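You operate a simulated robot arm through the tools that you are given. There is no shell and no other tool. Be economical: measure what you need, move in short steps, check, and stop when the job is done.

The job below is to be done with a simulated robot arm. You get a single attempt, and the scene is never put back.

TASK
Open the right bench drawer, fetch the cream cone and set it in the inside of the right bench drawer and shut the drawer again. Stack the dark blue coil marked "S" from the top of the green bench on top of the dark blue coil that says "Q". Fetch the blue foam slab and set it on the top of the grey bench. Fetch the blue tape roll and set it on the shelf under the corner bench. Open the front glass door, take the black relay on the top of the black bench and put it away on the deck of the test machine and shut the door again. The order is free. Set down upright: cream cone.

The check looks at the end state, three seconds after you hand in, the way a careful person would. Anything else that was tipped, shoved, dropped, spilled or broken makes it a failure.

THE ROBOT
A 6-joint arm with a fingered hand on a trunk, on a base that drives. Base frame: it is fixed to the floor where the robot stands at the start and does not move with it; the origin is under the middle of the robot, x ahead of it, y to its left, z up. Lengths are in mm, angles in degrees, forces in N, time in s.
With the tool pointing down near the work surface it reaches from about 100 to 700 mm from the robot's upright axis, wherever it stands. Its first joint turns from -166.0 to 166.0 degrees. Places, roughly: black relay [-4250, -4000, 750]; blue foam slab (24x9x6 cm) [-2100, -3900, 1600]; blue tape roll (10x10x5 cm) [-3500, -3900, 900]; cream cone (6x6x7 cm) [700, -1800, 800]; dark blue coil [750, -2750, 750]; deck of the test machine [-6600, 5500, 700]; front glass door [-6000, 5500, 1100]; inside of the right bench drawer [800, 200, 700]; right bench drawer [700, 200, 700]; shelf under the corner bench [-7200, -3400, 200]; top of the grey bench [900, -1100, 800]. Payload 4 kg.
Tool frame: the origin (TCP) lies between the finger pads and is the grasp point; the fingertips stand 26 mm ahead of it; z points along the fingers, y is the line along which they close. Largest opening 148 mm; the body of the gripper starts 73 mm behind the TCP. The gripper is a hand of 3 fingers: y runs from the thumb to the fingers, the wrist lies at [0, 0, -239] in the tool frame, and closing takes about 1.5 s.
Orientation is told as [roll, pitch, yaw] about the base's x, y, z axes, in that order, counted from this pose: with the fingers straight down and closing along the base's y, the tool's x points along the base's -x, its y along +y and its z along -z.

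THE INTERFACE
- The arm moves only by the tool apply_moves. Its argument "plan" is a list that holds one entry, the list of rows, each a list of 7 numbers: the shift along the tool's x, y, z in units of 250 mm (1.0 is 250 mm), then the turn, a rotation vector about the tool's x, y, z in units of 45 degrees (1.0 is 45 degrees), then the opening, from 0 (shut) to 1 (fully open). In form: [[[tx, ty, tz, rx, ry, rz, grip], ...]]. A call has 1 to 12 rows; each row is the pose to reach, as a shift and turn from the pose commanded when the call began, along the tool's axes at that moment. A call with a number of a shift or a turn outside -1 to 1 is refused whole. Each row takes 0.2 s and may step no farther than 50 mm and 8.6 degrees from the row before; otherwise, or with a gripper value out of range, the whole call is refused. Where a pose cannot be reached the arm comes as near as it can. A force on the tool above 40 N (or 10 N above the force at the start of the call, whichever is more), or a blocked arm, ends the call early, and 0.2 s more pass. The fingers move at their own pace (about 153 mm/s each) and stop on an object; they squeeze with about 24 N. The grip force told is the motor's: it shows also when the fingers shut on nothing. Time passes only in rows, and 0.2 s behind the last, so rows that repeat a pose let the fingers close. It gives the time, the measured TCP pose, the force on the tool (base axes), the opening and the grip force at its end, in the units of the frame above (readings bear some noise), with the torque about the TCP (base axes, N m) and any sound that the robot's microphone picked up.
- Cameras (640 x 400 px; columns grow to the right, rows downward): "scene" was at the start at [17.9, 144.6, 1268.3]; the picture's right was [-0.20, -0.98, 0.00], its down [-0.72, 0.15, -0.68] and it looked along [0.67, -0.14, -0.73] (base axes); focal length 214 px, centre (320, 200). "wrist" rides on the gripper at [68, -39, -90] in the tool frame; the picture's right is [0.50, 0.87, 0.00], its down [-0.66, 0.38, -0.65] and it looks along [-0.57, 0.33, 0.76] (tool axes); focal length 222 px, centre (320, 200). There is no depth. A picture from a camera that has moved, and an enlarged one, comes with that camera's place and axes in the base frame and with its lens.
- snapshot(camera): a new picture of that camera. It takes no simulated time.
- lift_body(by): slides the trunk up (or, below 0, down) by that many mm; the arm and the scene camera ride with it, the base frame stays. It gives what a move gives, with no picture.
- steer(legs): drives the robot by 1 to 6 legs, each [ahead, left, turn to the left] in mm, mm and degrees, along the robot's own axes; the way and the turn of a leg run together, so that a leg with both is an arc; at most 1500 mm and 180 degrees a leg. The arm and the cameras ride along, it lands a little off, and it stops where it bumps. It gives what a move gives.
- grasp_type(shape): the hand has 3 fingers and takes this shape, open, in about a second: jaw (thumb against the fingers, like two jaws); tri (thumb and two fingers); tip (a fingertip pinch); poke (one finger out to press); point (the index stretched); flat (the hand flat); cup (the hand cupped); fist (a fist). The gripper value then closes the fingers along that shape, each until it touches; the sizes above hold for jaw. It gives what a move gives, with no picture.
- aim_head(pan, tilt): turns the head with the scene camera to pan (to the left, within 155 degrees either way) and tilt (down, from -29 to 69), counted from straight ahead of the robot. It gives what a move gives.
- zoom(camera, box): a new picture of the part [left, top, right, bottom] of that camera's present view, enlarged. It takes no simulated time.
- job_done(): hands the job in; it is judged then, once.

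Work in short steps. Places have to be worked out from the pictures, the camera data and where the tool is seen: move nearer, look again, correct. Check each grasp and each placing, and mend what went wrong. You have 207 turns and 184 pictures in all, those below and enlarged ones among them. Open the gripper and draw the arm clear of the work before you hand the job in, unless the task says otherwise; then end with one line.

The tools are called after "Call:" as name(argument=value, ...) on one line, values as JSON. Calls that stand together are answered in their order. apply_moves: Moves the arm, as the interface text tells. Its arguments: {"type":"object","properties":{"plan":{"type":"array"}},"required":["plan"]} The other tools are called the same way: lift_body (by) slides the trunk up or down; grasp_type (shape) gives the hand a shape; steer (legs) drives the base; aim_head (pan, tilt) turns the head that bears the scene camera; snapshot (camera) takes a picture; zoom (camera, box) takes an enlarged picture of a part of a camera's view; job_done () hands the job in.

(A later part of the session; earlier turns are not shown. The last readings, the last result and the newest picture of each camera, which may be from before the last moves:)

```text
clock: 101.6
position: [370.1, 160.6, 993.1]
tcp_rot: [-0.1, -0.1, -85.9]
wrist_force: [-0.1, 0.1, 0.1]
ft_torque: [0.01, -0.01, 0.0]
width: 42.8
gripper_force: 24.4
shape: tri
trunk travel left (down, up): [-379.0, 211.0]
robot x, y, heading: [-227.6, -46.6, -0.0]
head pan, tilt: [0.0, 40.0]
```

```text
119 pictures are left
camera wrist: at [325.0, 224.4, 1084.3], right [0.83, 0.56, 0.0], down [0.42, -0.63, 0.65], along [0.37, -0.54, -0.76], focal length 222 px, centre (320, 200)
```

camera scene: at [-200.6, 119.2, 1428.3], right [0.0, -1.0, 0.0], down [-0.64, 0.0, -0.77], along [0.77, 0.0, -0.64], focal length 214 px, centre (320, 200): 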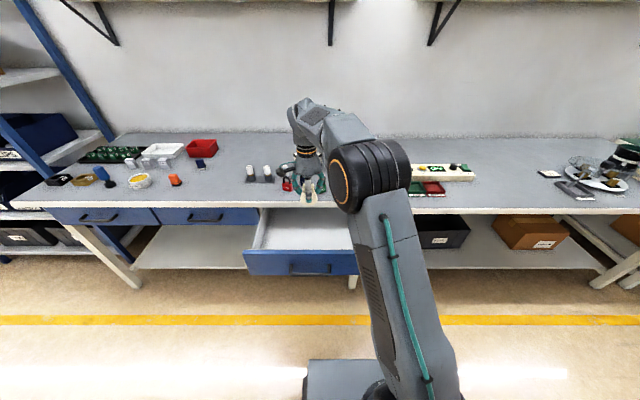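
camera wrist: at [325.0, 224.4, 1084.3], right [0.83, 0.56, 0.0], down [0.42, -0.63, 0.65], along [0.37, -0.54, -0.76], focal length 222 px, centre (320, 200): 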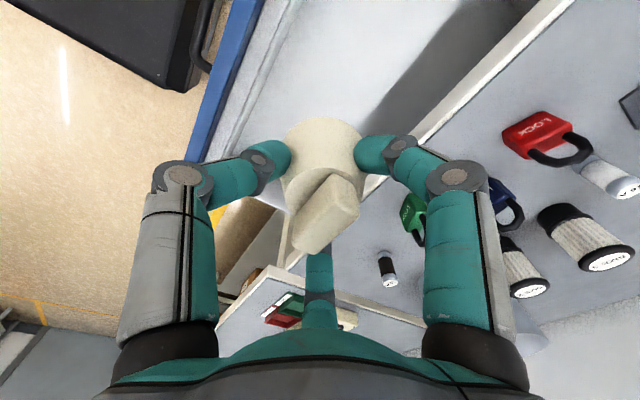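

The hand is over the drawer, whose inside spans about x 285–500, y −15–375. I shift 20 mm ahead and descend to z 810 for a look.

Call:
apply_moves(plan=[[[0, 0.04, 0.12, 0, 0, 0, 0], [0, 0.08, 0.27, 0, 0, 0, 0], [0, 0.08, 0.42, 0, 0, 0, 0], [0, 0.08, 0.57, 0, 0, 0, 0], [0, 0.08, 0.73, 0, 0, 0, 0]]])

Call:
snapshot(camera="wrist")

Call:
zoom(camera="scene", box=[240, 150, 400, 290])

```text
clock: 102.8
position: [389.1, 161.7, 811.0]
tcp_rot: [0.0, 0.0, -85.9]
wrist_force: [-0.3, 0.9, -1.1]
ft_torque: [-0.01, -0.01, -0.03]
width: 42.7
gripper_force: 24.0
shape: tri
trunk travel left (down, up): [-379.0, 211.0]
robot x, y, heading: [-227.0, -42.9, 0.3]
head pan, tilt: [0.0, 40.0]
```

```text
118 pictures are left
camera wrist: at [344.7, 225.6, 902.3], right [0.83, 0.56, 0.0], down [0.42, -0.63, 0.65], along [0.37, -0.54, -0.76], focal length 222 px, centre (320, 200)
```

wrist: 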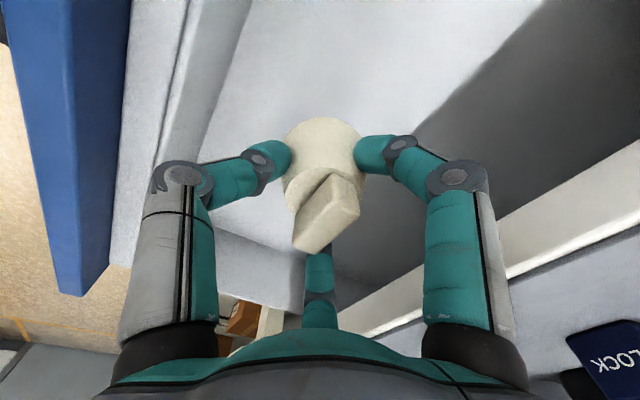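

```text
2.86 times, centred on (320, 220) of scene
camera zoom: at [-200.7, 119.3, 1428.3], right [0.0, -1.0, 0.0], down [-0.64, 0.0, -0.77], along [0.77, 0.0, -0.64], focal length 613 px, centre (320, 143)
```

zoom: 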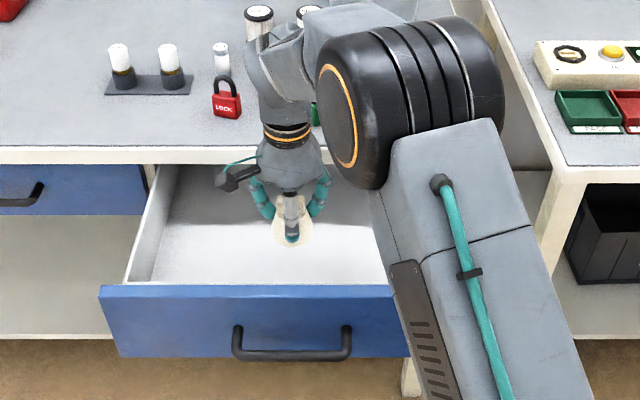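

Well centred in the drawer. I lower 45 mm, then in small steps feel for the floor.

Call:
apply_moves(plan=[[[0, 0, 0.06, 0, 0, 0, 0], [0, 0, 0.12, 0, 0, 0, 0], [0, 0, 0.18, 0, 0, 0, 0]]])

Call:
snapshot(camera="wrist")

```text
clock: 103.6
position: [388.0, 161.3, 766.1]
tcp_rot: [-0.1, -0.1, -85.9]
wrist_force: [-0.2, -0.2, 0.3]
ft_torque: [0.04, 0.02, 0.0]
width: 42.5
gripper_force: 23.9
shape: tri
trunk travel left (down, up): [-379.0, 211.0]
robot x, y, heading: [-221.9, -41.2, 0.1]
head pan, tilt: [0.0, 40.0]
```

```text
116 pictures are left
camera wrist: at [344.6, 225.5, 856.7], right [0.83, 0.56, 0.0], down [0.42, -0.63, 0.65], along [0.36, -0.54, -0.76], focal length 222 px, centre (320, 200)
```

wrist: 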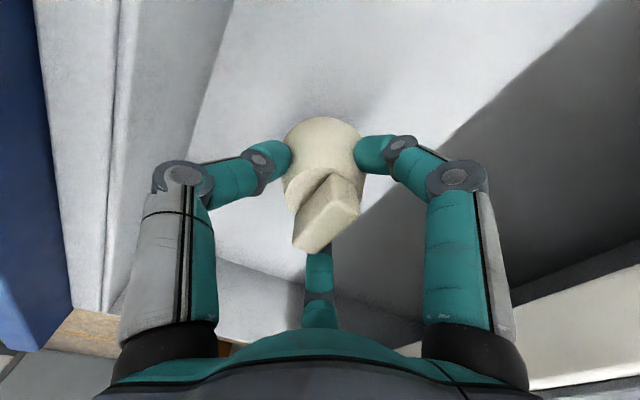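

Call:
apply_moves(plan=[[[0, 0, 0.02, 0, 0, 0, 0], [0, 0, 0.04, 0, 0, 0, 0], [0, 0, 0.06, 0, 0, 0, 0], [0, 0, 0.08, 0, 0, 0, 0], [0, 0, 0.1, 0, 0, 0, 0]]])

```text
clock: 104.8
position: [389.8, 160.8, 741.2]
tcp_rot: [-0.1, -0.1, -85.9]
wrist_force: [0.4, -0.6, -0.9]
ft_torque: [0.02, 0.0, 0.02]
width: 42.4
gripper_force: 24.3
shape: tri
trunk travel left (down, up): [-379.0, 211.0]
robot x, y, heading: [-225.4, -41.8, 0.1]
head pan, tilt: [0.0, 40.0]
```

No contact yet at 741; I continue down in 4 mm steps.

Call:
apply_moves(plan=[[[0, 0, 0.016, 0, 0, 0, 0], [0, 0, 0.032, 0, 0, 0, 0], [0, 0, 0.048, 0, 0, 0, 0], [0, 0, 0.064, 0, 0, 0, 0], [0, 0, 0.08, 0, 0, 0, 0]]])

Call:
snapshot(camera="wrist")

Call:
zoom(camera="scene", box=[270, 180, 370, 260])

```text
clock: 106.0
position: [390.0, 159.9, 723.7]
tcp_rot: [0.2, 0.0, -86.0]
wrist_force: [-1.3, -1.1, 19.7]
ft_torque: [-0.02, 0.03, -0.02]
width: 43.1
gripper_force: 24.2
shape: tri
trunk travel left (down, up): [-379.0, 211.0]
robot x, y, heading: [-226.0, -43.5, 0.0]
head pan, tilt: [0.0, 40.0]
```

```text
115 pictures are left
camera wrist: at [344.9, 225.3, 814.2], right [0.83, 0.56, 0.0], down [0.42, -0.63, 0.66], along [0.37, -0.54, -0.76], focal length 222 px, centre (320, 200)
```

wrist: 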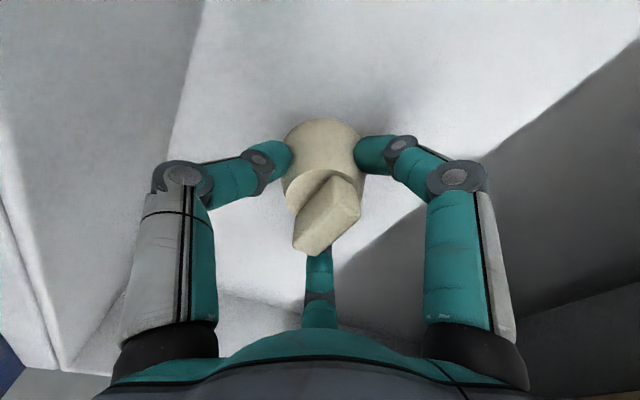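

```text
5.00 times, centred on (320, 220) of scene
camera zoom: at [-202.2, 118.8, 1428.8], right [0.0, -1.0, 0.0], down [-0.64, 0.0, -0.77], along [0.77, 0.0, -0.64], focal length 1072 px, centre (320, 100)
```

zoom: 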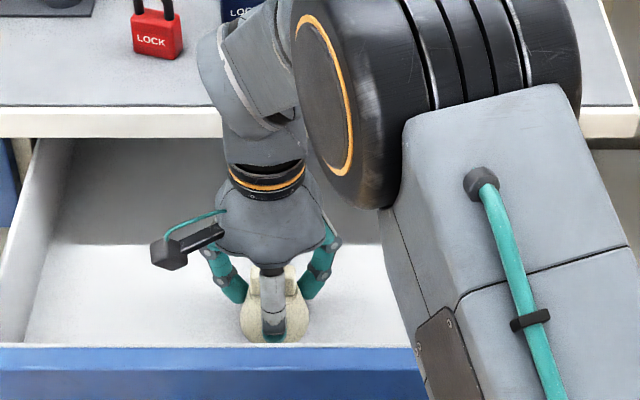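

The cone stands on the drawer floor (20 N). I ease up a hair, open, and rise.

Call:
apply_moves(plan=[[[0, 0, -0.006, 0, 0, 0, 0], [0, 0, -0.006, 0, 0, 0, 0.4], [0, 0, -0.006, 0, 0, 0, 0.55], [0, 0, -0.006, 0, 0, 0, 0.6], [0, 0, -0.006, 0, 0, 0, 0.6]]])

Call:
apply_moves(plan=[[[0, 0, -0.1, 0, 0, 0, 0.6], [0, 0, -0.25, 0, 0, 0, 0.6], [0, 0, -0.4, 0, 0, 0, 0.6], [0, 0, -0.58, 0, 0, 0, 0.6], [0, 0, -0.76, 0, 0, 0, 0.6], [0, 0, -0.94, 0, 0, 0, 0.6]]])

Call:
snapshot(camera="wrist")

```text
clock: 107.2
position: [388.6, 160.0, 722.0]
tcp_rot: [-0.1, -0.1, -85.9]
wrist_force: [0.5, 0.5, -0.5]
ft_torque: [-0.02, 0.04, -0.03]
width: 88.1
gripper_force: 0.0
shape: tri
trunk travel left (down, up): [-379.0, 211.0]
robot x, y, heading: [-227.8, -39.3, 0.2]
head pan, tilt: [0.0, 40.0]
```

```text
clock: 108.6
position: [389.4, 160.5, 956.0]
tcp_rot: [-0.1, -0.1, -85.9]
wrist_force: [-0.4, 0.1, -0.2]
ft_torque: [0.01, 0.03, 0.0]
width: 88.2
gripper_force: 0.1
shape: tri
trunk travel left (down, up): [-379.0, 211.0]
robot x, y, heading: [-223.0, -44.4, 0.3]
head pan, tilt: [0.0, 40.0]
```

```text
113 pictures are left
camera wrist: at [344.1, 225.4, 1047.6], right [0.83, 0.56, 0.0], down [0.43, -0.63, 0.65], along [0.36, -0.54, -0.76], focal length 222 px, centre (320, 200)
```

wrist: 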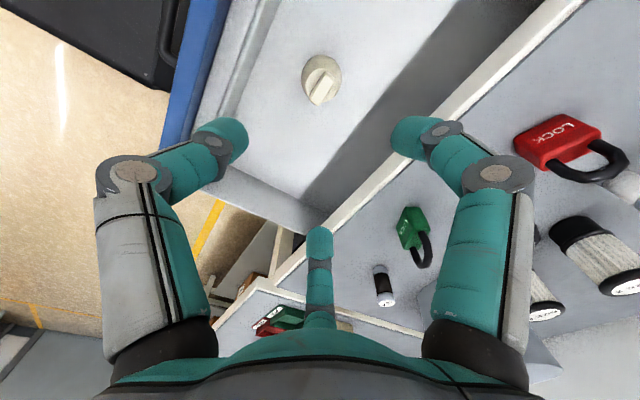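

The cone stands upright in the drawer. Now I back off, close the hand, lower it in front of the handle bar, ready to push.

Call:
steer(legs=[[-250, 0, 0]])

Call:
apply_moves(plan=[[[0, 0, 0.15, 0, 0, 0, 0], [0, 0, 0.3, 0, 0, 0, 0], [0, 0, 0.45, 0, 0, 0, 0], [0, 0, 0.6, 0, 0, 0, 0], [0, 0, 0.75, 0, 0, 0, 0], [0, 0, 0.8, 0, 0, 0, 0]]])

Call:
zoom(camera="scene", box=[220, 120, 420, 260])

Call:
snapshot(camera="wrist")

```text
clock: 110.4
position: [141.5, 160.7, 955.1]
tcp_rot: [-0.2, -0.1, -85.8]
wrist_force: [0.1, 0.5, 0.0]
ft_torque: [-0.03, 0.01, 0.03]
width: 88.3
gripper_force: 0.0
shape: tri
trunk travel left (down, up): [-379.0, 211.0]
robot x, y, heading: [-472.4, -43.1, -0.0]
head pan, tilt: [0.0, 40.0]
```

```text
clock: 111.8
position: [142.1, 161.8, 755.8]
tcp_rot: [0.0, 0.0, -85.8]
wrist_force: [-0.2, -1.1, -1.2]
ft_torque: [-0.01, 0.0, 0.02]
width: 0.0
gripper_force: 24.1
shape: tri
trunk travel left (down, up): [-379.0, 211.0]
robot x, y, heading: [-468.1, -41.1, 0.2]
head pan, tilt: [0.0, 40.0]
```

```text
2.86 times, centred on (320, 190) of scene
camera zoom: at [-447.6, 118.6, 1428.3], right [0.0, -1.0, 0.0], down [-0.64, 0.0, -0.77], along [0.77, 0.0, -0.64], focal length 613 px, centre (320, 229)
```

zoom: 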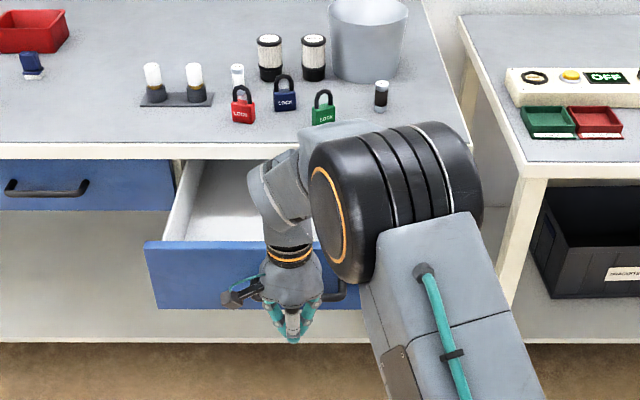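

```text
111 pictures are left
camera wrist: at [96.9, 225.4, 846.6], right [0.83, 0.56, 0.0], down [0.43, -0.63, 0.65], along [0.37, -0.54, -0.76], focal length 222 px, centre (320, 200)
```

wrist: 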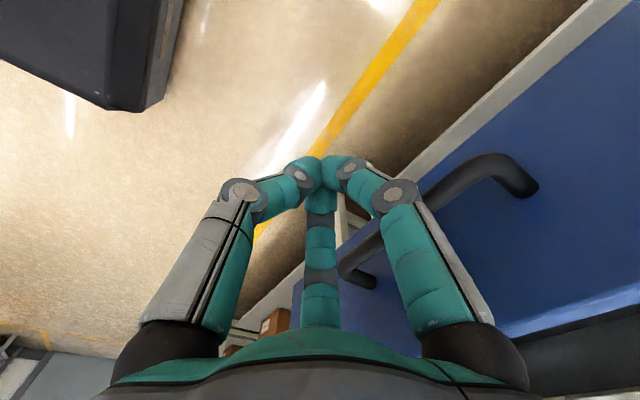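

The closed fingers face the bar's middle. I lower 8 mm more and drive ahead 100 mm to begin pushing.

Call:
apply_moves(plan=[[[0, 0, 0.03, 0, 0, 0, 0]]])

Call:
steer(legs=[[110, 0, 0]])

Call:
snapshot(camera="wrist")

Call:
zoom(camera="scene", box=[220, 120, 420, 260])

```text
clock: 112.2
position: [141.5, 160.4, 748.2]
tcp_rot: [0.0, -0.2, -85.8]
wrist_force: [0.1, -1.0, 0.0]
ft_torque: [-0.01, 0.01, 0.0]
width: 0.0
gripper_force: 23.9
shape: tri
trunk travel left (down, up): [-379.0, 211.0]
robot x, y, heading: [-472.5, -43.1, 0.5]
head pan, tilt: [0.0, 40.0]
```

```text
clock: 113.4
position: [251.1, 160.1, 748.4]
tcp_rot: [-0.1, -0.1, -85.8]
wrist_force: [-1.0, 0.3, 0.2]
ft_torque: [-0.03, -0.01, 0.02]
width: 0.0
gripper_force: 24.1
shape: tri
trunk travel left (down, up): [-379.0, 211.0]
robot x, y, heading: [-364.7, -47.4, 0.2]
head pan, tilt: [0.0, 40.0]
```

```text
110 pictures are left
camera wrist: at [207.0, 225.1, 839.4], right [0.83, 0.56, 0.0], down [0.43, -0.62, 0.65], along [0.37, -0.54, -0.76], focal length 222 px, centre (320, 200)
```

wrist: 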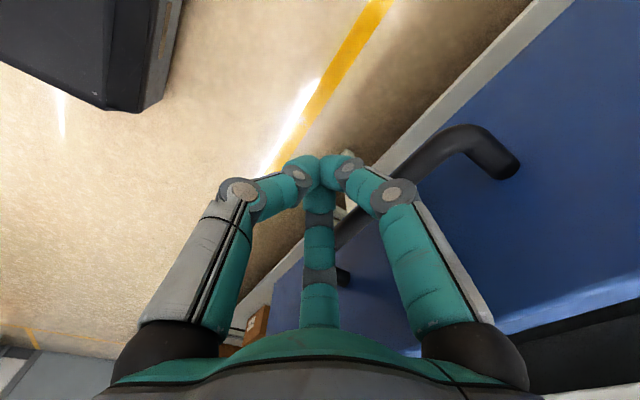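

```text
2.86 times, centred on (320, 190) of scene
camera zoom: at [-337.7, 119.0, 1428.3], right [0.0, -1.0, 0.0], down [-0.64, 0.0, -0.77], along [0.77, 0.0, -0.64], focal length 613 px, centre (320, 229)
```

zoom: 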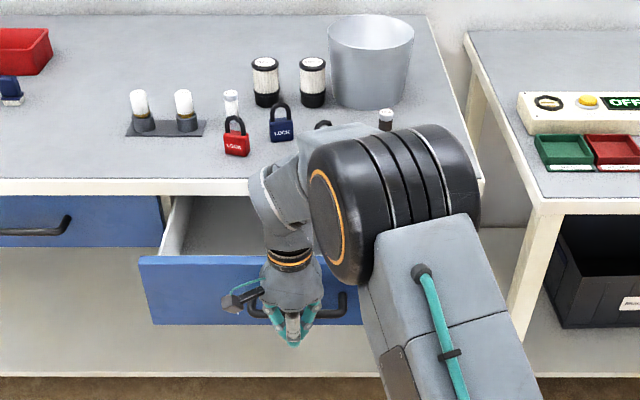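

The drawer is moving in. I continue another 150 mm.

Call:
steer(legs=[[150, 0, 0]])

Call:
zoom(camera="scene", box=[220, 120, 420, 260])

Call:
snapshot(camera="wrist")

```text
clock: 114.8
position: [400.7, 159.3, 746.7]
tcp_rot: [-0.1, -0.2, -85.9]
wrist_force: [-0.4, -0.2, -0.2]
ft_torque: [0.02, -0.01, 0.01]
width: 0.0
gripper_force: 23.8
shape: tri
trunk travel left (down, up): [-379.0, 211.0]
robot x, y, heading: [-212.4, -43.3, 0.4]
head pan, tilt: [0.0, 40.0]
```

```text
2.86 times, centred on (320, 190) of scene
camera zoom: at [-187.8, 119.4, 1428.3], right [0.0, -1.0, 0.0], down [-0.64, 0.0, -0.77], along [0.77, 0.0, -0.64], focal length 613 px, centre (320, 229)
```

zoom: 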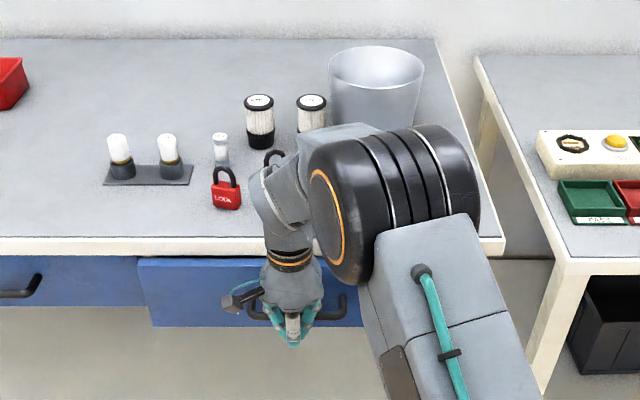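

```text
107 pictures are left
camera wrist: at [357.0, 225.3, 839.3], right [0.83, 0.56, 0.0], down [0.43, -0.63, 0.65], along [0.37, -0.54, -0.76], focal length 222 px, centre (320, 200)
```

wrist: 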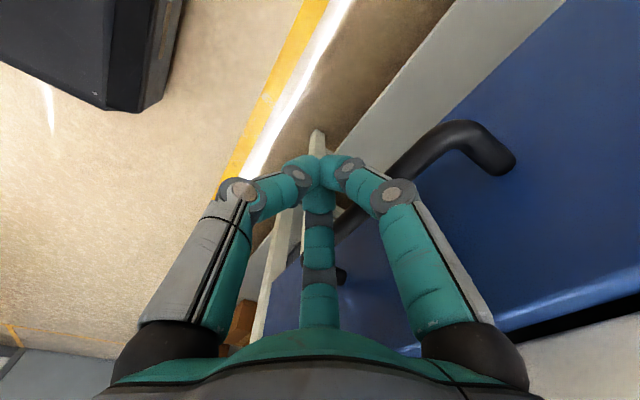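

Some way still to go. I push 35 mm more and check.

Call:
steer(legs=[[35, 0, 0]])

Call:
snapshot(camera="wrist")

Call:
zoom(camera="scene", box=[220, 150, 380, 250])

```text
clock: 115.7
position: [437.1, 160.1, 747.9]
tcp_rot: [-0.1, -0.1, -85.9]
wrist_force: [-0.1, -0.4, 0.2]
ft_torque: [-0.06, -0.01, -0.04]
width: 0.0
gripper_force: 24.3
shape: tri
trunk travel left (down, up): [-379.0, 211.0]
robot x, y, heading: [-175.7, -42.1, 0.1]
head pan, tilt: [0.0, 40.0]
```

```text
106 pictures are left
camera wrist: at [392.2, 225.2, 839.2], right [0.83, 0.56, 0.0], down [0.42, -0.63, 0.65], along [0.37, -0.54, -0.76], focal length 222 px, centre (320, 200)
```

wrist: 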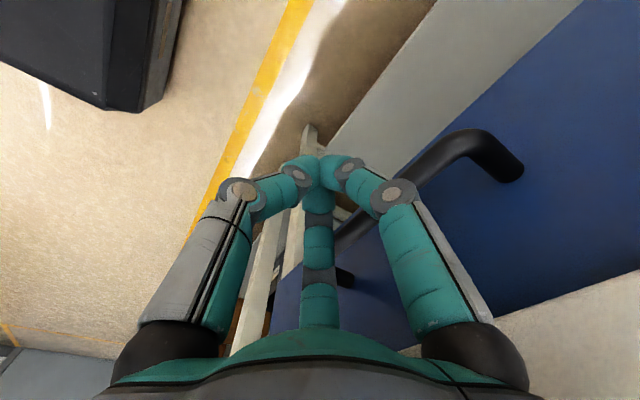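

```text
4.00 times, centred on (300, 200) of scene
camera zoom: at [-152.7, 119.5, 1428.3], right [0.0, -1.0, 0.0], down [-0.64, 0.0, -0.77], along [0.77, 0.0, -0.64], focal length 858 px, centre (400, 200)
```

zoom: 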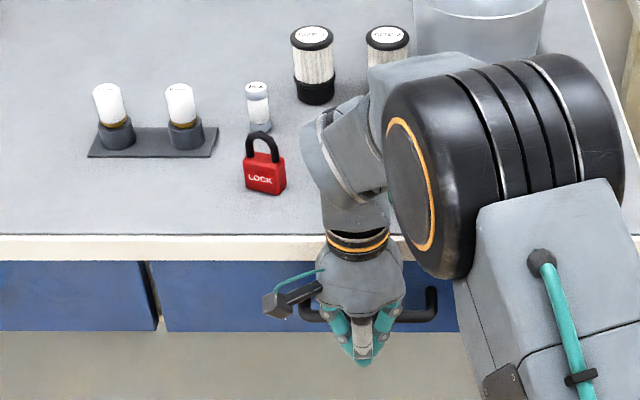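

The fronts look nearly flush. One more push of 20 mm to seat it.

Call:
steer(legs=[[20, 0, 0]])

Call:
zoom(camera="scene", box=[220, 150, 380, 250])

Call:
snapshot(camera="wrist")

```text
clock: 116.5
position: [444.3, 161.4, 747.9]
tcp_rot: [-0.7, -0.1, -86.1]
wrist_force: [-11.5, -2.3, 6.1]
ft_torque: [0.23, -1.33, -0.09]
width: 0.0
gripper_force: 24.1
shape: tri
trunk travel left (down, up): [-379.0, 211.0]
robot x, y, heading: [-166.2, -39.3, 0.1]
head pan, tilt: [0.0, 40.0]
stopped in leg 1: the force on the tool passed its limit at 57 N (the readings are from after the stop); the commanded pose is now the measured one
```

```text
4.00 times, centred on (300, 200) of scene
camera zoom: at [-140.9, 119.1, 1428.4], right [0.0, -1.0, 0.0], down [-0.64, 0.0, -0.77], along [0.77, 0.0, -0.64], focal length 858 px, centre (400, 200)
```

zoom: 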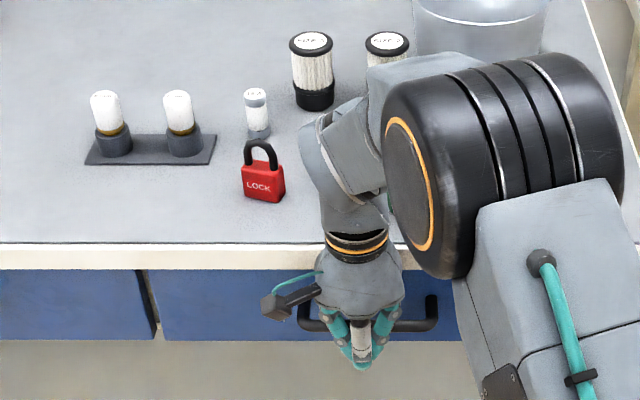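

```text
103 pictures are left
camera wrist: at [401.6, 226.0, 840.3], right [0.83, 0.56, -0.01], down [0.43, -0.63, 0.65], along [0.36, -0.54, -0.76], focal length 222 px, centre (320, 200)
```

wrist: 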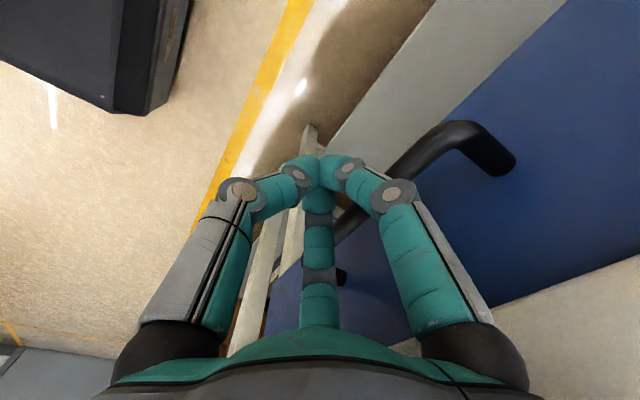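

The drawer is shut against its stop, flush with its neighbour. I back off, raise the hand, and drive to the green bench.

Call:
steer(legs=[[-200, 0, 0]])

Call:
apply_moves(plan=[[[0, 0, -0.18, 0, 0, 0, 0.5], [0, 0, -0.36, 0, 0, 0, 0.5], [0, 0, -0.54, 0, 0, 0, 0.5], [0, 0, -0.72, 0, 0, 0, 0.5], [0, 0, -0.9, 0, 0, 0, 0.5], [0, 0, -1, 0, 0, 0, 0.5]]])

Call:
steer(legs=[[0, -1500, 0], [200, -1400, 0]])

Call:
snapshot(camera="scene")

```text
clock: 118.1
position: [245.2, 159.5, 746.9]
tcp_rot: [-0.8, -0.1, -86.1]
wrist_force: [0.5, 0.3, 0.1]
ft_torque: [-0.01, 0.02, 0.02]
width: 0.0
gripper_force: 23.9
shape: tri
trunk travel left (down, up): [-379.0, 211.0]
robot x, y, heading: [-364.7, -40.7, 0.1]
head pan, tilt: [0.0, 40.0]
```

```text
clock: 119.5
position: [247.9, 161.9, 999.4]
tcp_rot: [-0.7, -0.1, -86.1]
wrist_force: [-0.6, 0.4, 0.0]
ft_torque: [-0.01, 0.0, 0.01]
width: 73.8
gripper_force: 0.0
shape: tri
trunk travel left (down, up): [-379.0, 211.0]
robot x, y, heading: [-365.2, -39.8, -0.0]
head pan, tilt: [0.0, 40.0]
```

```text
clock: 133.6
position: [443.1, -2757.7, 998.4]
tcp_rot: [-0.7, 0.0, -87.0]
wrist_force: [0.2, -0.3, -0.2]
ft_torque: [-0.01, -0.01, 0.0]
width: 73.7
gripper_force: 0.1
shape: tri
trunk travel left (down, up): [-379.0, 211.0]
robot x, y, heading: [-174.0, -2950.6, -0.7]
head pan, tilt: [0.0, 40.0]
```

```text
102 pictures are left
camera scene: at [-146.6, -2791.9, 1428.3], right [-0.01, -1.0, 0.0], down [-0.64, 0.01, -0.77], along [0.77, -0.01, -0.64], focal length 214 px, centre (320, 200)
```

scene: 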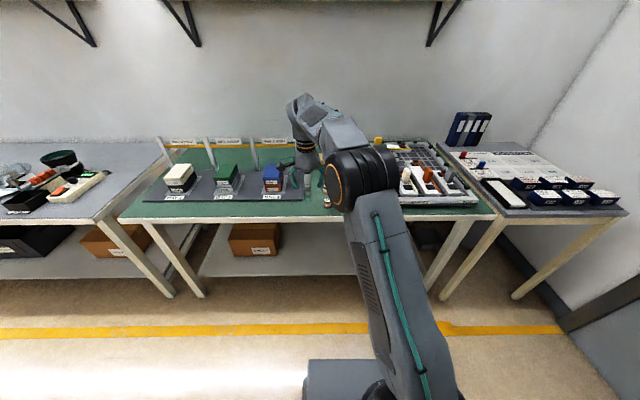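

I see the green bench with trays and a gridded kit. I zoom for the dark blue coils.

Call:
zoom(camera="scene", box=[300, 120, 480, 220])

Call:
snapshot(camera="wrist")

Call:
zoom(camera="scene", box=[440, 120, 640, 220])

```text
3.56 times, centred on (390, 170) of scene
camera zoom: at [-146.6, -2791.9, 1428.3], right [-0.01, -1.0, 0.0], down [-0.64, 0.01, -0.77], along [0.77, -0.01, -0.64], focal length 763 px, centre (71, 307)
```

zoom: 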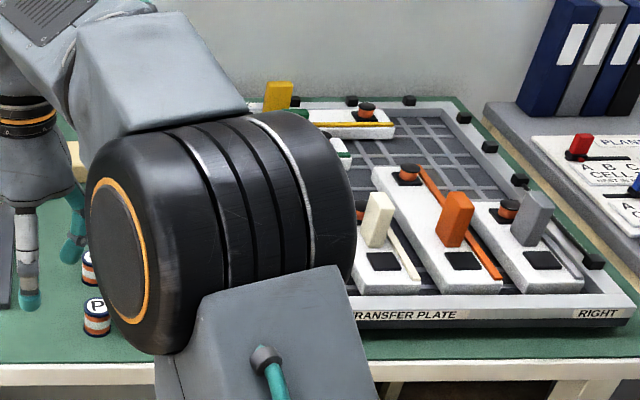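

```text
100 pictures are left
camera wrist: at [401.2, -2692.4, 1089.9], right [0.84, 0.54, -0.01], down [0.42, -0.63, 0.65], along [0.35, -0.55, -0.76], focal length 222 px, centre (320, 200)
```

wrist: 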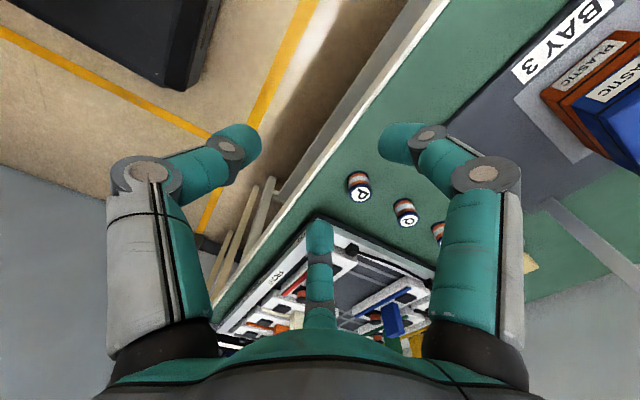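

```text
3.20 times, centred on (540, 170) of scene
camera zoom: at [-146.6, -2791.9, 1428.3], right [-0.01, -1.0, 0.0], down [-0.64, 0.01, -0.77], along [0.77, -0.01, -0.64], focal length 686 px, centre (-384, 296)
```

zoom: 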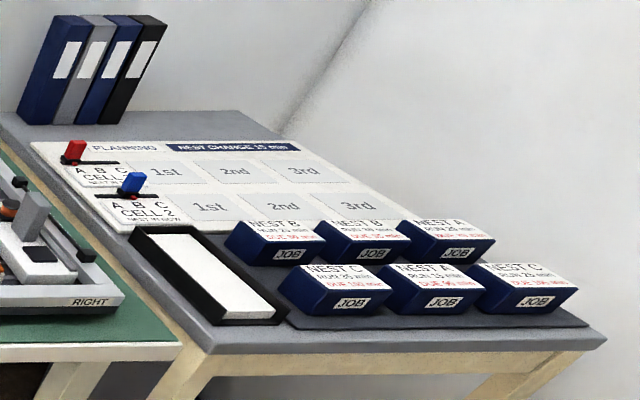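

The coils are small labelled spools (P, Q, …) just behind the arm's elbow in the picture. I shift 300 mm right so they appear left of the arm.

Call:
steer(legs=[[100, -330, 0.7]])

Call:
snapshot(camera="scene")

Call:
zoom(camera="scene", box=[180, 120, 340, 220])

```text
clock: 135.9
position: [539.9, -3081.4, 997.4]
tcp_rot: [-0.6, -0.1, -86.3]
wrist_force: [-0.4, -0.5, 0.2]
ft_torque: [-0.04, 0.02, -0.02]
width: 73.8
gripper_force: 0.0
shape: tri
trunk travel left (down, up): [-379.0, 211.0]
robot x, y, heading: [-74.0, -3281.8, -0.1]
head pan, tilt: [0.0, 40.0]
```

```text
98 pictures are left
camera scene: at [-50.8, -3121.8, 1428.3], right [0.0, -1.0, 0.0], down [-0.64, 0.0, -0.77], along [0.77, 0.0, -0.64], focal length 214 px, centre (320, 200)
```

scene: 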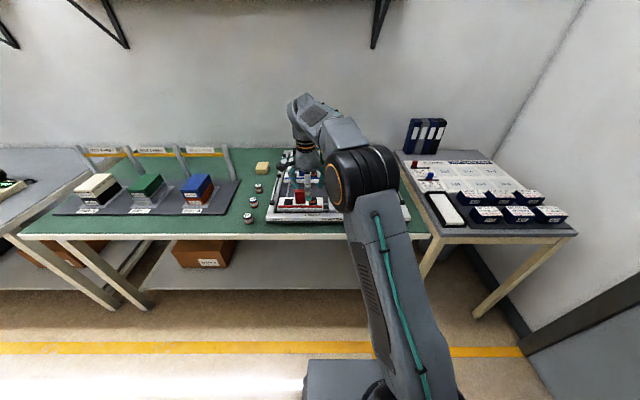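

```text
4.00 times, centred on (260, 170) of scene
camera zoom: at [-50.8, -3121.8, 1428.3], right [0.0, -1.0, 0.0], down [-0.64, 0.0, -0.77], along [0.77, 0.0, -0.64], focal length 858 px, centre (560, 320)
```

zoom: 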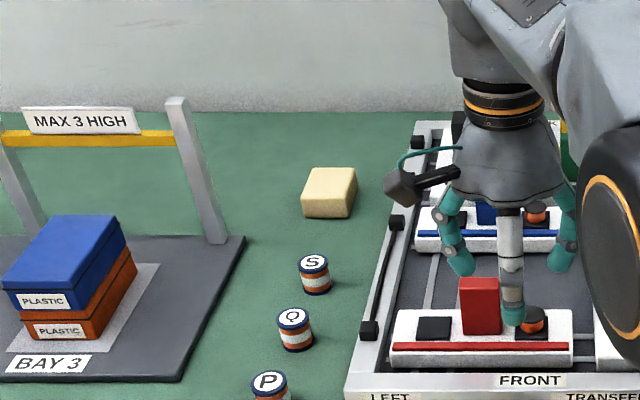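

S, Q and P stand in a row at x≈757, 657, 559, all y≈−2835, about 37 mm wide. I drive so the hand comes above S.

Call:
steer(legs=[[204, 247, 0]])

Call:
snapshot(camera="wrist")

Call:
snapshot(camera="scene")

```text
clock: 138.0
position: [744.3, -2832.1, 998.2]
tcp_rot: [-0.8, 0.0, -86.3]
wrist_force: [0.4, 0.0, -0.4]
ft_torque: [0.01, 0.0, 0.01]
width: 73.8
gripper_force: 0.1
shape: tri
trunk travel left (down, up): [-379.0, 211.0]
robot x, y, heading: [126.3, -3037.7, 0.2]
head pan, tilt: [0.0, 40.0]
```

```text
96 pictures are left
camera wrist: at [700.7, -2767.2, 1089.9], right [0.83, 0.56, -0.01], down [0.43, -0.63, 0.65], along [0.35, -0.55, -0.76], focal length 222 px, centre (320, 200)
```

wrist: 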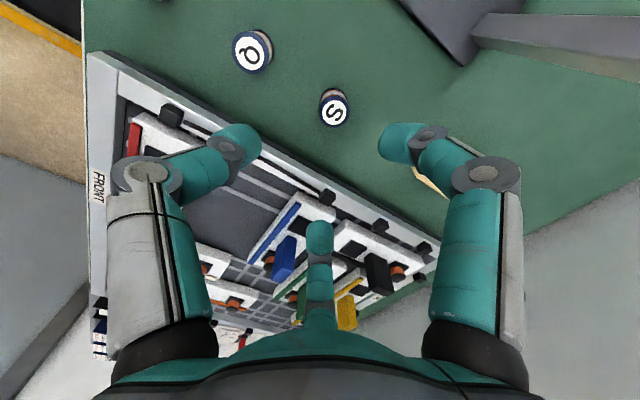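

```text
95 pictures are left
camera scene: at [154.3, -2873.8, 1428.3], right [0.0, -1.0, 0.0], down [-0.64, 0.0, -0.77], along [0.77, 0.0, -0.64], focal length 214 px, centre (320, 200)
```

scene: 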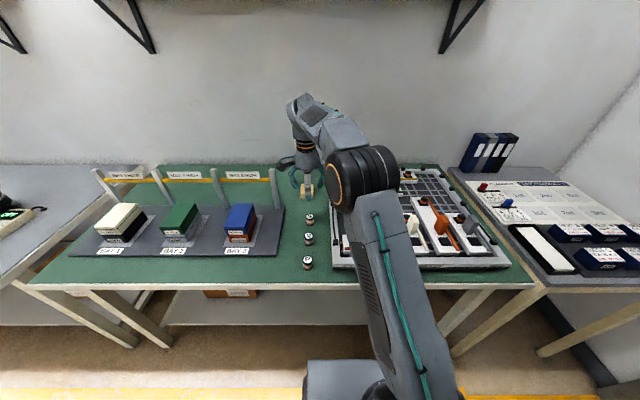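

S reads (760,-2833). I centre over it, level, and descend to z 880 for a check.

Call:
apply_moves(plan=[[[0, 0.03, 0.12, -0.018, 0, 0, 0.5], [0, 0.064, 0.24, -0.018, 0, 0, 0.5], [0, 0.064, 0.36, -0.018, 0, 0, 0.5], [0, 0.064, 0.472, -0.018, 0, 0, 0.5]]])

Call:
snapshot(camera="wrist")

Call:
zoom(camera="scene", box=[260, 160, 360, 260])

```text
clock: 139.0
position: [758.3, -2831.5, 878.3]
tcp_rot: [0.1, 0.0, -86.3]
wrist_force: [0.6, 0.2, -0.7]
ft_torque: [0.03, 0.03, 0.03]
width: 73.7
gripper_force: 0.1
shape: tri
trunk travel left (down, up): [-379.0, 211.0]
robot x, y, heading: [128.1, -3032.5, 0.0]
head pan, tilt: [0.0, 40.0]
```

```text
94 pictures are left
camera wrist: at [713.8, -2766.3, 970.4], right [0.83, 0.55, 0.0], down [0.42, -0.63, 0.66], along [0.36, -0.54, -0.76], focal length 222 px, centre (320, 200)
```

wrist: 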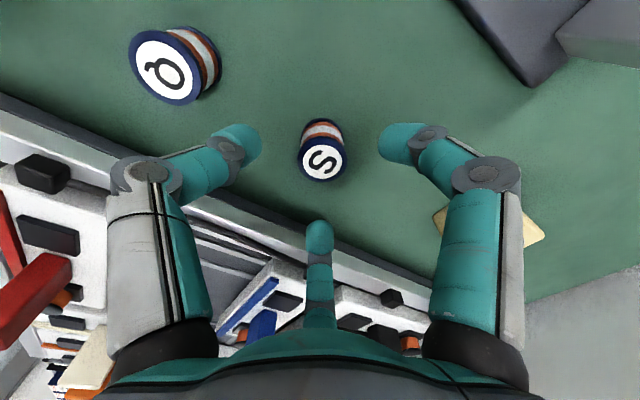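

```text
4.00 times, centred on (310, 210) of scene
camera zoom: at [154.3, -2873.7, 1428.3], right [0.0, -1.0, 0.0], down [-0.64, 0.0, -0.77], along [0.77, 0.0, -0.64], focal length 858 px, centre (360, 160)
```

zoom: 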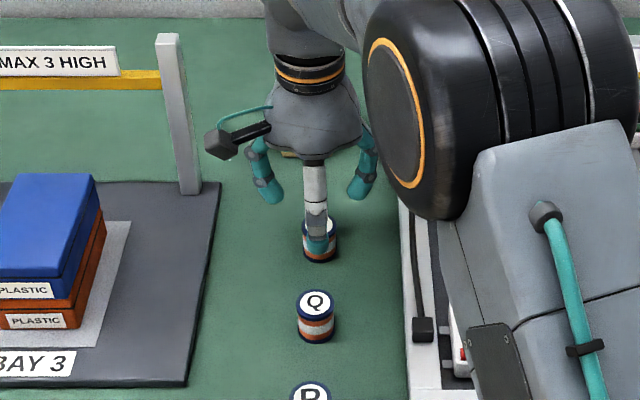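

Centred. I descend to z 838 and close on S.

Call:
apply_moves(plan=[[[0, 0, 0.08, 0, 0, 0, 0.5], [0, 0, 0.16, 0, 0, 0, 0.5], [0, 0, 0.16, 0, 0, 0, 0.35], [0, 0, 0.16, 0, 0, 0, 0.25], [0, 0, 0.16, 0, 0, 0, 0], [0, 0, 0.16, 0, 0, 0, 0], [0, 0, 0.16, 0, 0, 0, 0], [0, 0, 0.16, 0, 0, 0, 0]]])

Call:
snapshot(camera="wrist")

```text
clock: 140.8
position: [758.5, -2831.1, 840.4]
tcp_rot: [0.1, -0.1, -86.3]
wrist_force: [0.2, -0.2, -0.2]
ft_torque: [-0.02, 0.0, 0.02]
width: 27.3
gripper_force: 24.2
shape: tri
trunk travel left (down, up): [-379.0, 211.0]
robot x, y, heading: [129.9, -3038.7, 0.1]
head pan, tilt: [0.0, 40.0]
```

```text
92 pictures are left
camera wrist: at [713.8, -2766.5, 930.6], right [0.83, 0.56, 0.0], down [0.42, -0.63, 0.66], along [0.36, -0.54, -0.76], focal length 222 px, centre (320, 200)
```

wrist: 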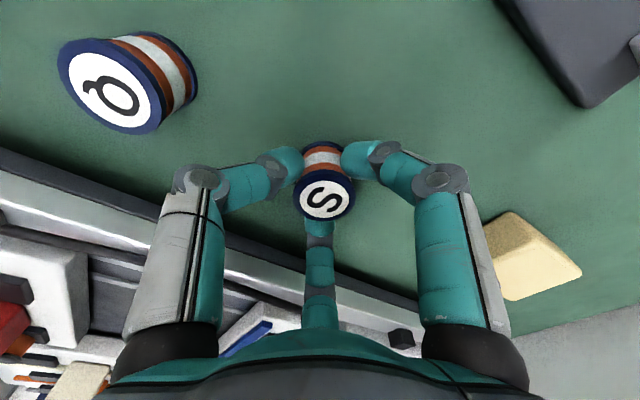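

S is held. I lift 70 mm and carry it over Q, which reads (659,-2829).

Call:
apply_moves(plan=[[[0, 0, -0.1, 0, 0, 0, 0], [0, 0, -0.2, 0, 0, 0, 0], [0, 0, -0.28, 0, 0, 0, 0], [0.01, -0.14, -0.28, 0, 0, 0, 0], [0.02, -0.28, -0.28, 0, 0, 0, 0], [0.034, -0.397, -0.28, 0, 0, 0, 0], [0.034, -0.397, -0.28, 0, 0, 0, 0]]])

Call:
snapshot(camera="wrist")

Call:
zoom(camera="scene", box=[260, 170, 360, 270])

```text
clock: 142.4
position: [659.6, -2830.6, 910.5]
tcp_rot: [0.1, -0.2, -86.3]
wrist_force: [-0.7, 0.1, -0.4]
ft_torque: [-0.02, 0.0, 0.0]
width: 27.4
gripper_force: 24.0
shape: tri
trunk travel left (down, up): [-379.0, 211.0]
robot x, y, heading: [128.2, -3034.1, -0.2]
head pan, tilt: [0.0, 40.0]
```

```text
91 pictures are left
camera wrist: at [614.2, -2764.8, 1001.4], right [0.83, 0.56, 0.0], down [0.42, -0.63, 0.66], along [0.36, -0.54, -0.76], focal length 222 px, centre (320, 200)
```

wrist: 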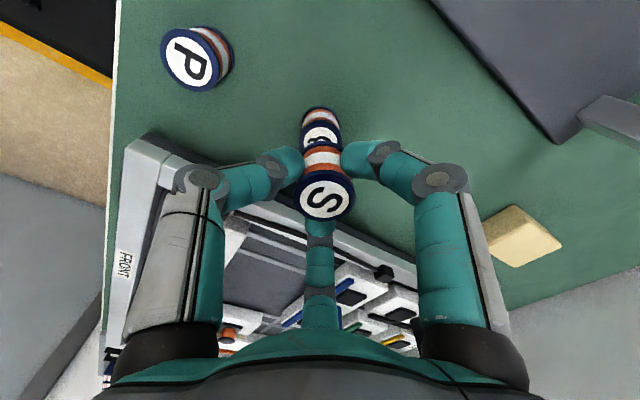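

```text
4.00 times, centred on (310, 220) of scene
camera zoom: at [154.1, -2873.7, 1428.3], right [0.0, -1.0, 0.0], down [-0.64, 0.0, -0.77], along [0.77, 0.0, -0.64], focal length 858 px, centre (360, 120)
```

zoom: 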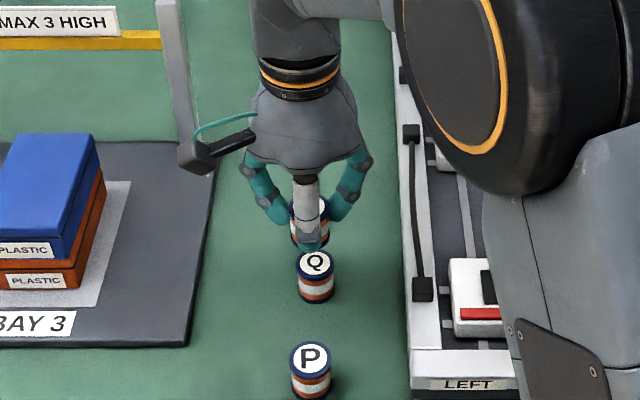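

Alignment looks right within a couple of mm. I lower 28 mm, then feel.

Call:
apply_moves(plan=[[[-0.006, -0.004, 0.04, 0, 0, 0, 0], [-0.006, -0.004, 0.08, 0, 0, 0, 0], [-0.006, -0.004, 0.112, 0, 0, 0, 0]]])

Call:
zoom(camera="scene", box=[280, 200, 340, 250])

Call:
zoom(camera="wrist", box=[270, 100, 370, 230])

```text
clock: 143.2
position: [659.1, -2832.8, 882.0]
tcp_rot: [0.0, -0.2, -86.3]
wrist_force: [0.1, 0.5, -0.2]
ft_torque: [0.02, -0.05, -0.02]
width: 27.3
gripper_force: 24.1
shape: tri
trunk travel left (down, up): [-379.0, 211.0]
robot x, y, heading: [127.2, -3035.1, -0.1]
head pan, tilt: [0.0, 40.0]
```

```text
8.00 times, centred on (310, 225) of scene
camera zoom: at [154.3, -2873.7, 1428.3], right [0.0, -1.0, 0.0], down [-0.64, 0.0, -0.77], along [0.77, 0.0, -0.64], focal length 1716 px, centre (400, 0)
```

zoom: 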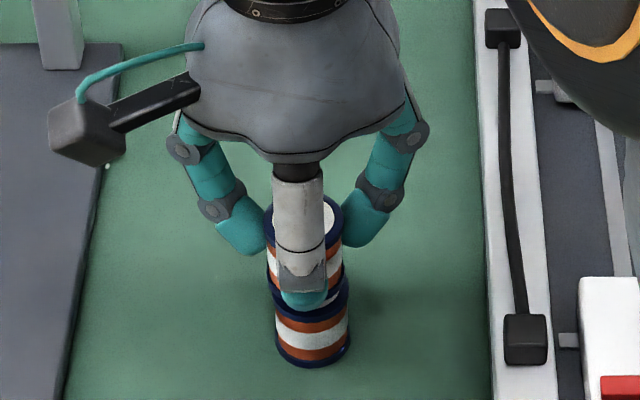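

```text
3.08 times, centred on (320, 165) of wrist
camera zoom: at [613.8, -2766.0, 973.4], right [0.83, 0.56, 0.0], down [0.42, -0.63, 0.66], along [0.36, -0.54, -0.76], focal length 684 px, centre (320, 308)
```

zoom: 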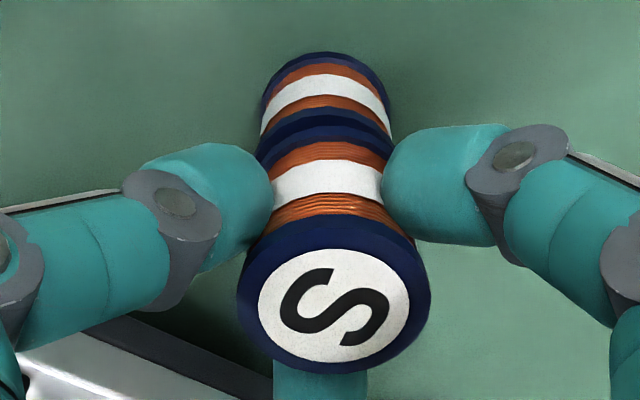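

S needs about 2 mm to the right. I shift it and lower in 2.5 mm steps until it touches.

Call:
apply_moves(plan=[[[-0.008, 0.004, 0, 0, 0, 0, 0], [-0.008, 0.004, 0.01, 0, 0, 0, 0], [-0.008, 0.004, 0.02, 0, 0, 0, 0], [-0.008, 0.004, 0.03, 0, 0, 0, 0]]])

```text
clock: 144.2
position: [658.6, -2834.2, 874.8]
tcp_rot: [0.1, 0.0, -86.3]
wrist_force: [-0.3, 0.8, -0.3]
ft_torque: [-0.02, 0.01, 0.02]
width: 27.3
gripper_force: 24.0
shape: tri
trunk travel left (down, up): [-379.0, 211.0]
robot x, y, heading: [125.9, -3031.6, -0.2]
head pan, tilt: [0.0, 40.0]
```

Call:
apply_moves(plan=[[[0, 0, 0.008, 0, 0, 0, 0], [0, 0, 0.014, 0, 0, 0, 0], [0, 0, 0.014, 0, 0, 0, 0]]])

Call:
zoom(camera="scene", box=[280, 200, 340, 250])

Call:
zoom(camera="wrist", box=[270, 100, 370, 230])

```text
clock: 145.0
position: [659.5, -2833.2, 872.5]
tcp_rot: [0.4, 0.0, -86.3]
wrist_force: [-0.5, 0.4, 21.8]
ft_torque: [-0.05, -0.03, -0.04]
width: 28.1
gripper_force: 24.0
shape: tri
trunk travel left (down, up): [-379.0, 211.0]
robot x, y, heading: [130.6, -3033.8, -0.0]
head pan, tilt: [0.0, 40.0]
```

```text
8.00 times, centred on (310, 225) of scene
camera zoom: at [152.8, -2874.3, 1428.7], right [0.0, -1.0, 0.0], down [-0.64, 0.0, -0.77], along [0.77, 0.0, -0.64], focal length 1716 px, centre (400, 0)
```

zoom: 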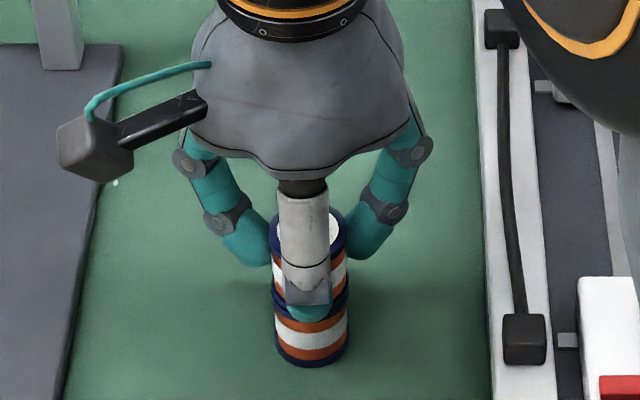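

```text
3.08 times, centred on (320, 165) of wrist
camera zoom: at [614.3, -2768.2, 963.9], right [0.83, 0.56, 0.0], down [0.42, -0.63, 0.66], along [0.37, -0.54, -0.75], focal length 684 px, centre (320, 308)
```

zoom: 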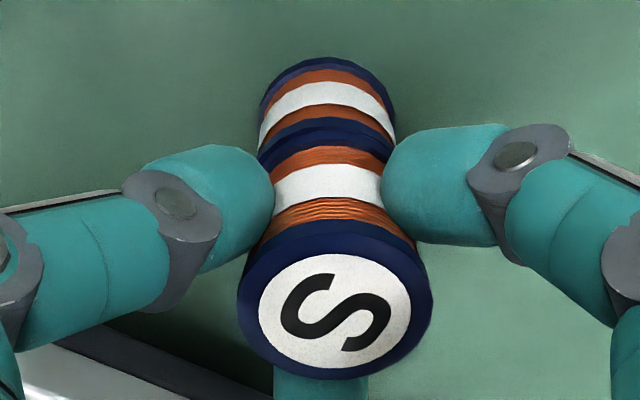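

S rests on Q, aligned. I ease the pressure, open, and rise.

Call:
apply_moves(plan=[[[0, 0, -0.008, 0, 0, 0, 0], [0, 0, -0.008, 0, 0, 0, 0.3], [0, 0, -0.008, 0, 0, 0, 0.45], [0, 0, -0.008, 0, 0, 0, 0.5], [0, 0, -0.008, 0, 0, 0, 0.5]]])

Call:
apply_moves(plan=[[[0, 0, -0.08, 0, 0, 0, 0.5], [0, 0, -0.2, 0, 0, 0, 0.5], [0, 0, -0.35, 0, 0, 0, 0.5], [0, 0, -0.5, 0, 0, 0, 0.5], [0, 0, -0.65, 0, 0, 0, 0.5]]])

Call:
snapshot(camera="wrist")

Call:
zoom(camera="scene", box=[270, 180, 350, 260])

```text
clock: 146.2
position: [659.0, -2832.7, 873.3]
tcp_rot: [0.1, 0.0, -86.4]
wrist_force: [-0.2, 0.1, -0.5]
ft_torque: [0.01, -0.01, 0.01]
width: 73.6
gripper_force: 0.1
shape: tri
trunk travel left (down, up): [-379.0, 211.0]
robot x, y, heading: [129.9, -3034.6, -0.0]
head pan, tilt: [0.0, 40.0]
```

```text
clock: 147.4
position: [659.4, -2831.4, 1035.2]
tcp_rot: [0.1, -0.1, -86.3]
wrist_force: [0.1, 0.4, 0.0]
ft_torque: [-0.02, 0.0, -0.01]
width: 73.5
gripper_force: 0.1
shape: tri
trunk travel left (down, up): [-379.0, 211.0]
robot x, y, heading: [128.6, -3036.1, -0.1]
head pan, tilt: [0.0, 40.0]
```

```text
85 pictures are left
camera wrist: at [614.2, -2767.2, 1126.4], right [0.83, 0.56, 0.0], down [0.42, -0.63, 0.66], along [0.36, -0.54, -0.76], focal length 222 px, centre (320, 200)
```

wrist: 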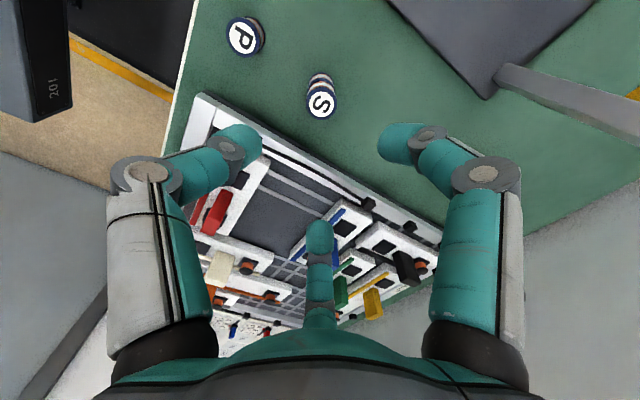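

```text
5.00 times, centred on (310, 220) of scene
camera zoom: at [154.3, -2873.7, 1428.3], right [0.0, -1.0, 0.0], down [-0.64, 0.0, -0.77], along [0.77, 0.0, -0.64], focal length 1072 px, centre (370, 100)
```

zoom: 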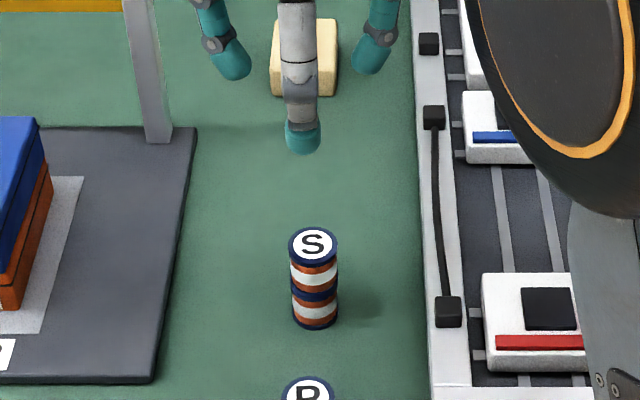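

S stands squarely on Q. Next the foam slab: I back out, turn to face the stores wall, and drive to about (-2100,-2850) to look.

Call:
steer(legs=[[-450, 0, 0], [0, 300, 0], [0, 0, -90], [0, -900, 0], [100, -880, 0]])

Call:
lift_body(by=200)

Call:
aim_head(pan=0, tilt=10)

Call:
snapshot(camera="scene")

```text
clock: 164.2
position: [-1897.4, -3386.9, 1034.8]
tcp_rot: [0.1, 0.0, -175.0]
wrist_force: [0.4, 0.6, -0.5]
ft_torque: [-0.01, 0.06, 0.01]
width: 73.2
gripper_force: 0.1
shape: tri
trunk travel left (down, up): [-379.0, 211.0]
robot x, y, heading: [-2115.9, -2859.9, -88.9]
head pan, tilt: [0.0, 40.0]
```

```text
clock: 166.4
position: [-1899.0, -3386.7, 1234.3]
tcp_rot: [0.1, 0.0, -175.1]
wrist_force: [-0.3, 0.1, 0.9]
ft_torque: [0.04, 0.02, -0.02]
width: 73.6
gripper_force: 0.0
shape: tri
trunk travel left (down, up): [-579.0, 11.0]
robot x, y, heading: [-2113.4, -2862.4, -88.8]
head pan, tilt: [0.0, 40.0]
```

```text
clock: 167.3
position: [-1898.2, -3387.1, 1235.0]
tcp_rot: [0.0, -0.2, -175.2]
wrist_force: [-0.1, -0.2, -0.7]
ft_torque: [0.05, 0.0, 0.04]
width: 73.6
gripper_force: 0.1
shape: tri
trunk travel left (down, up): [-579.0, 11.0]
robot x, y, heading: [-2113.9, -2864.5, -88.8]
head pan, tilt: [0.0, 10.0]
```

```text
83 pictures are left
camera scene: at [-1949.8, -2891.8, 1675.9], right [-1.0, -0.02, 0.0], down [0.0, 0.17, -0.98], along [0.02, -0.98, -0.17], focal length 214 px, centre (320, 200)
```

scene: 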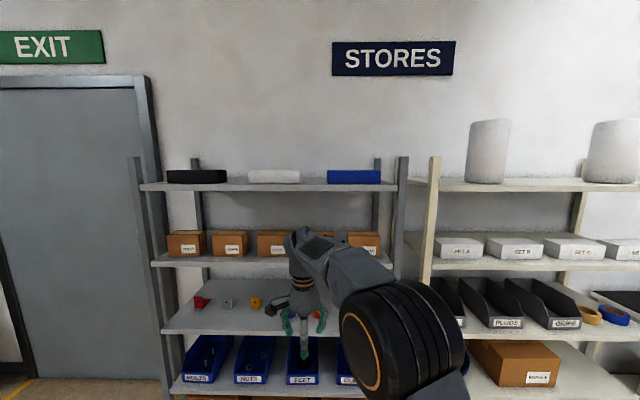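

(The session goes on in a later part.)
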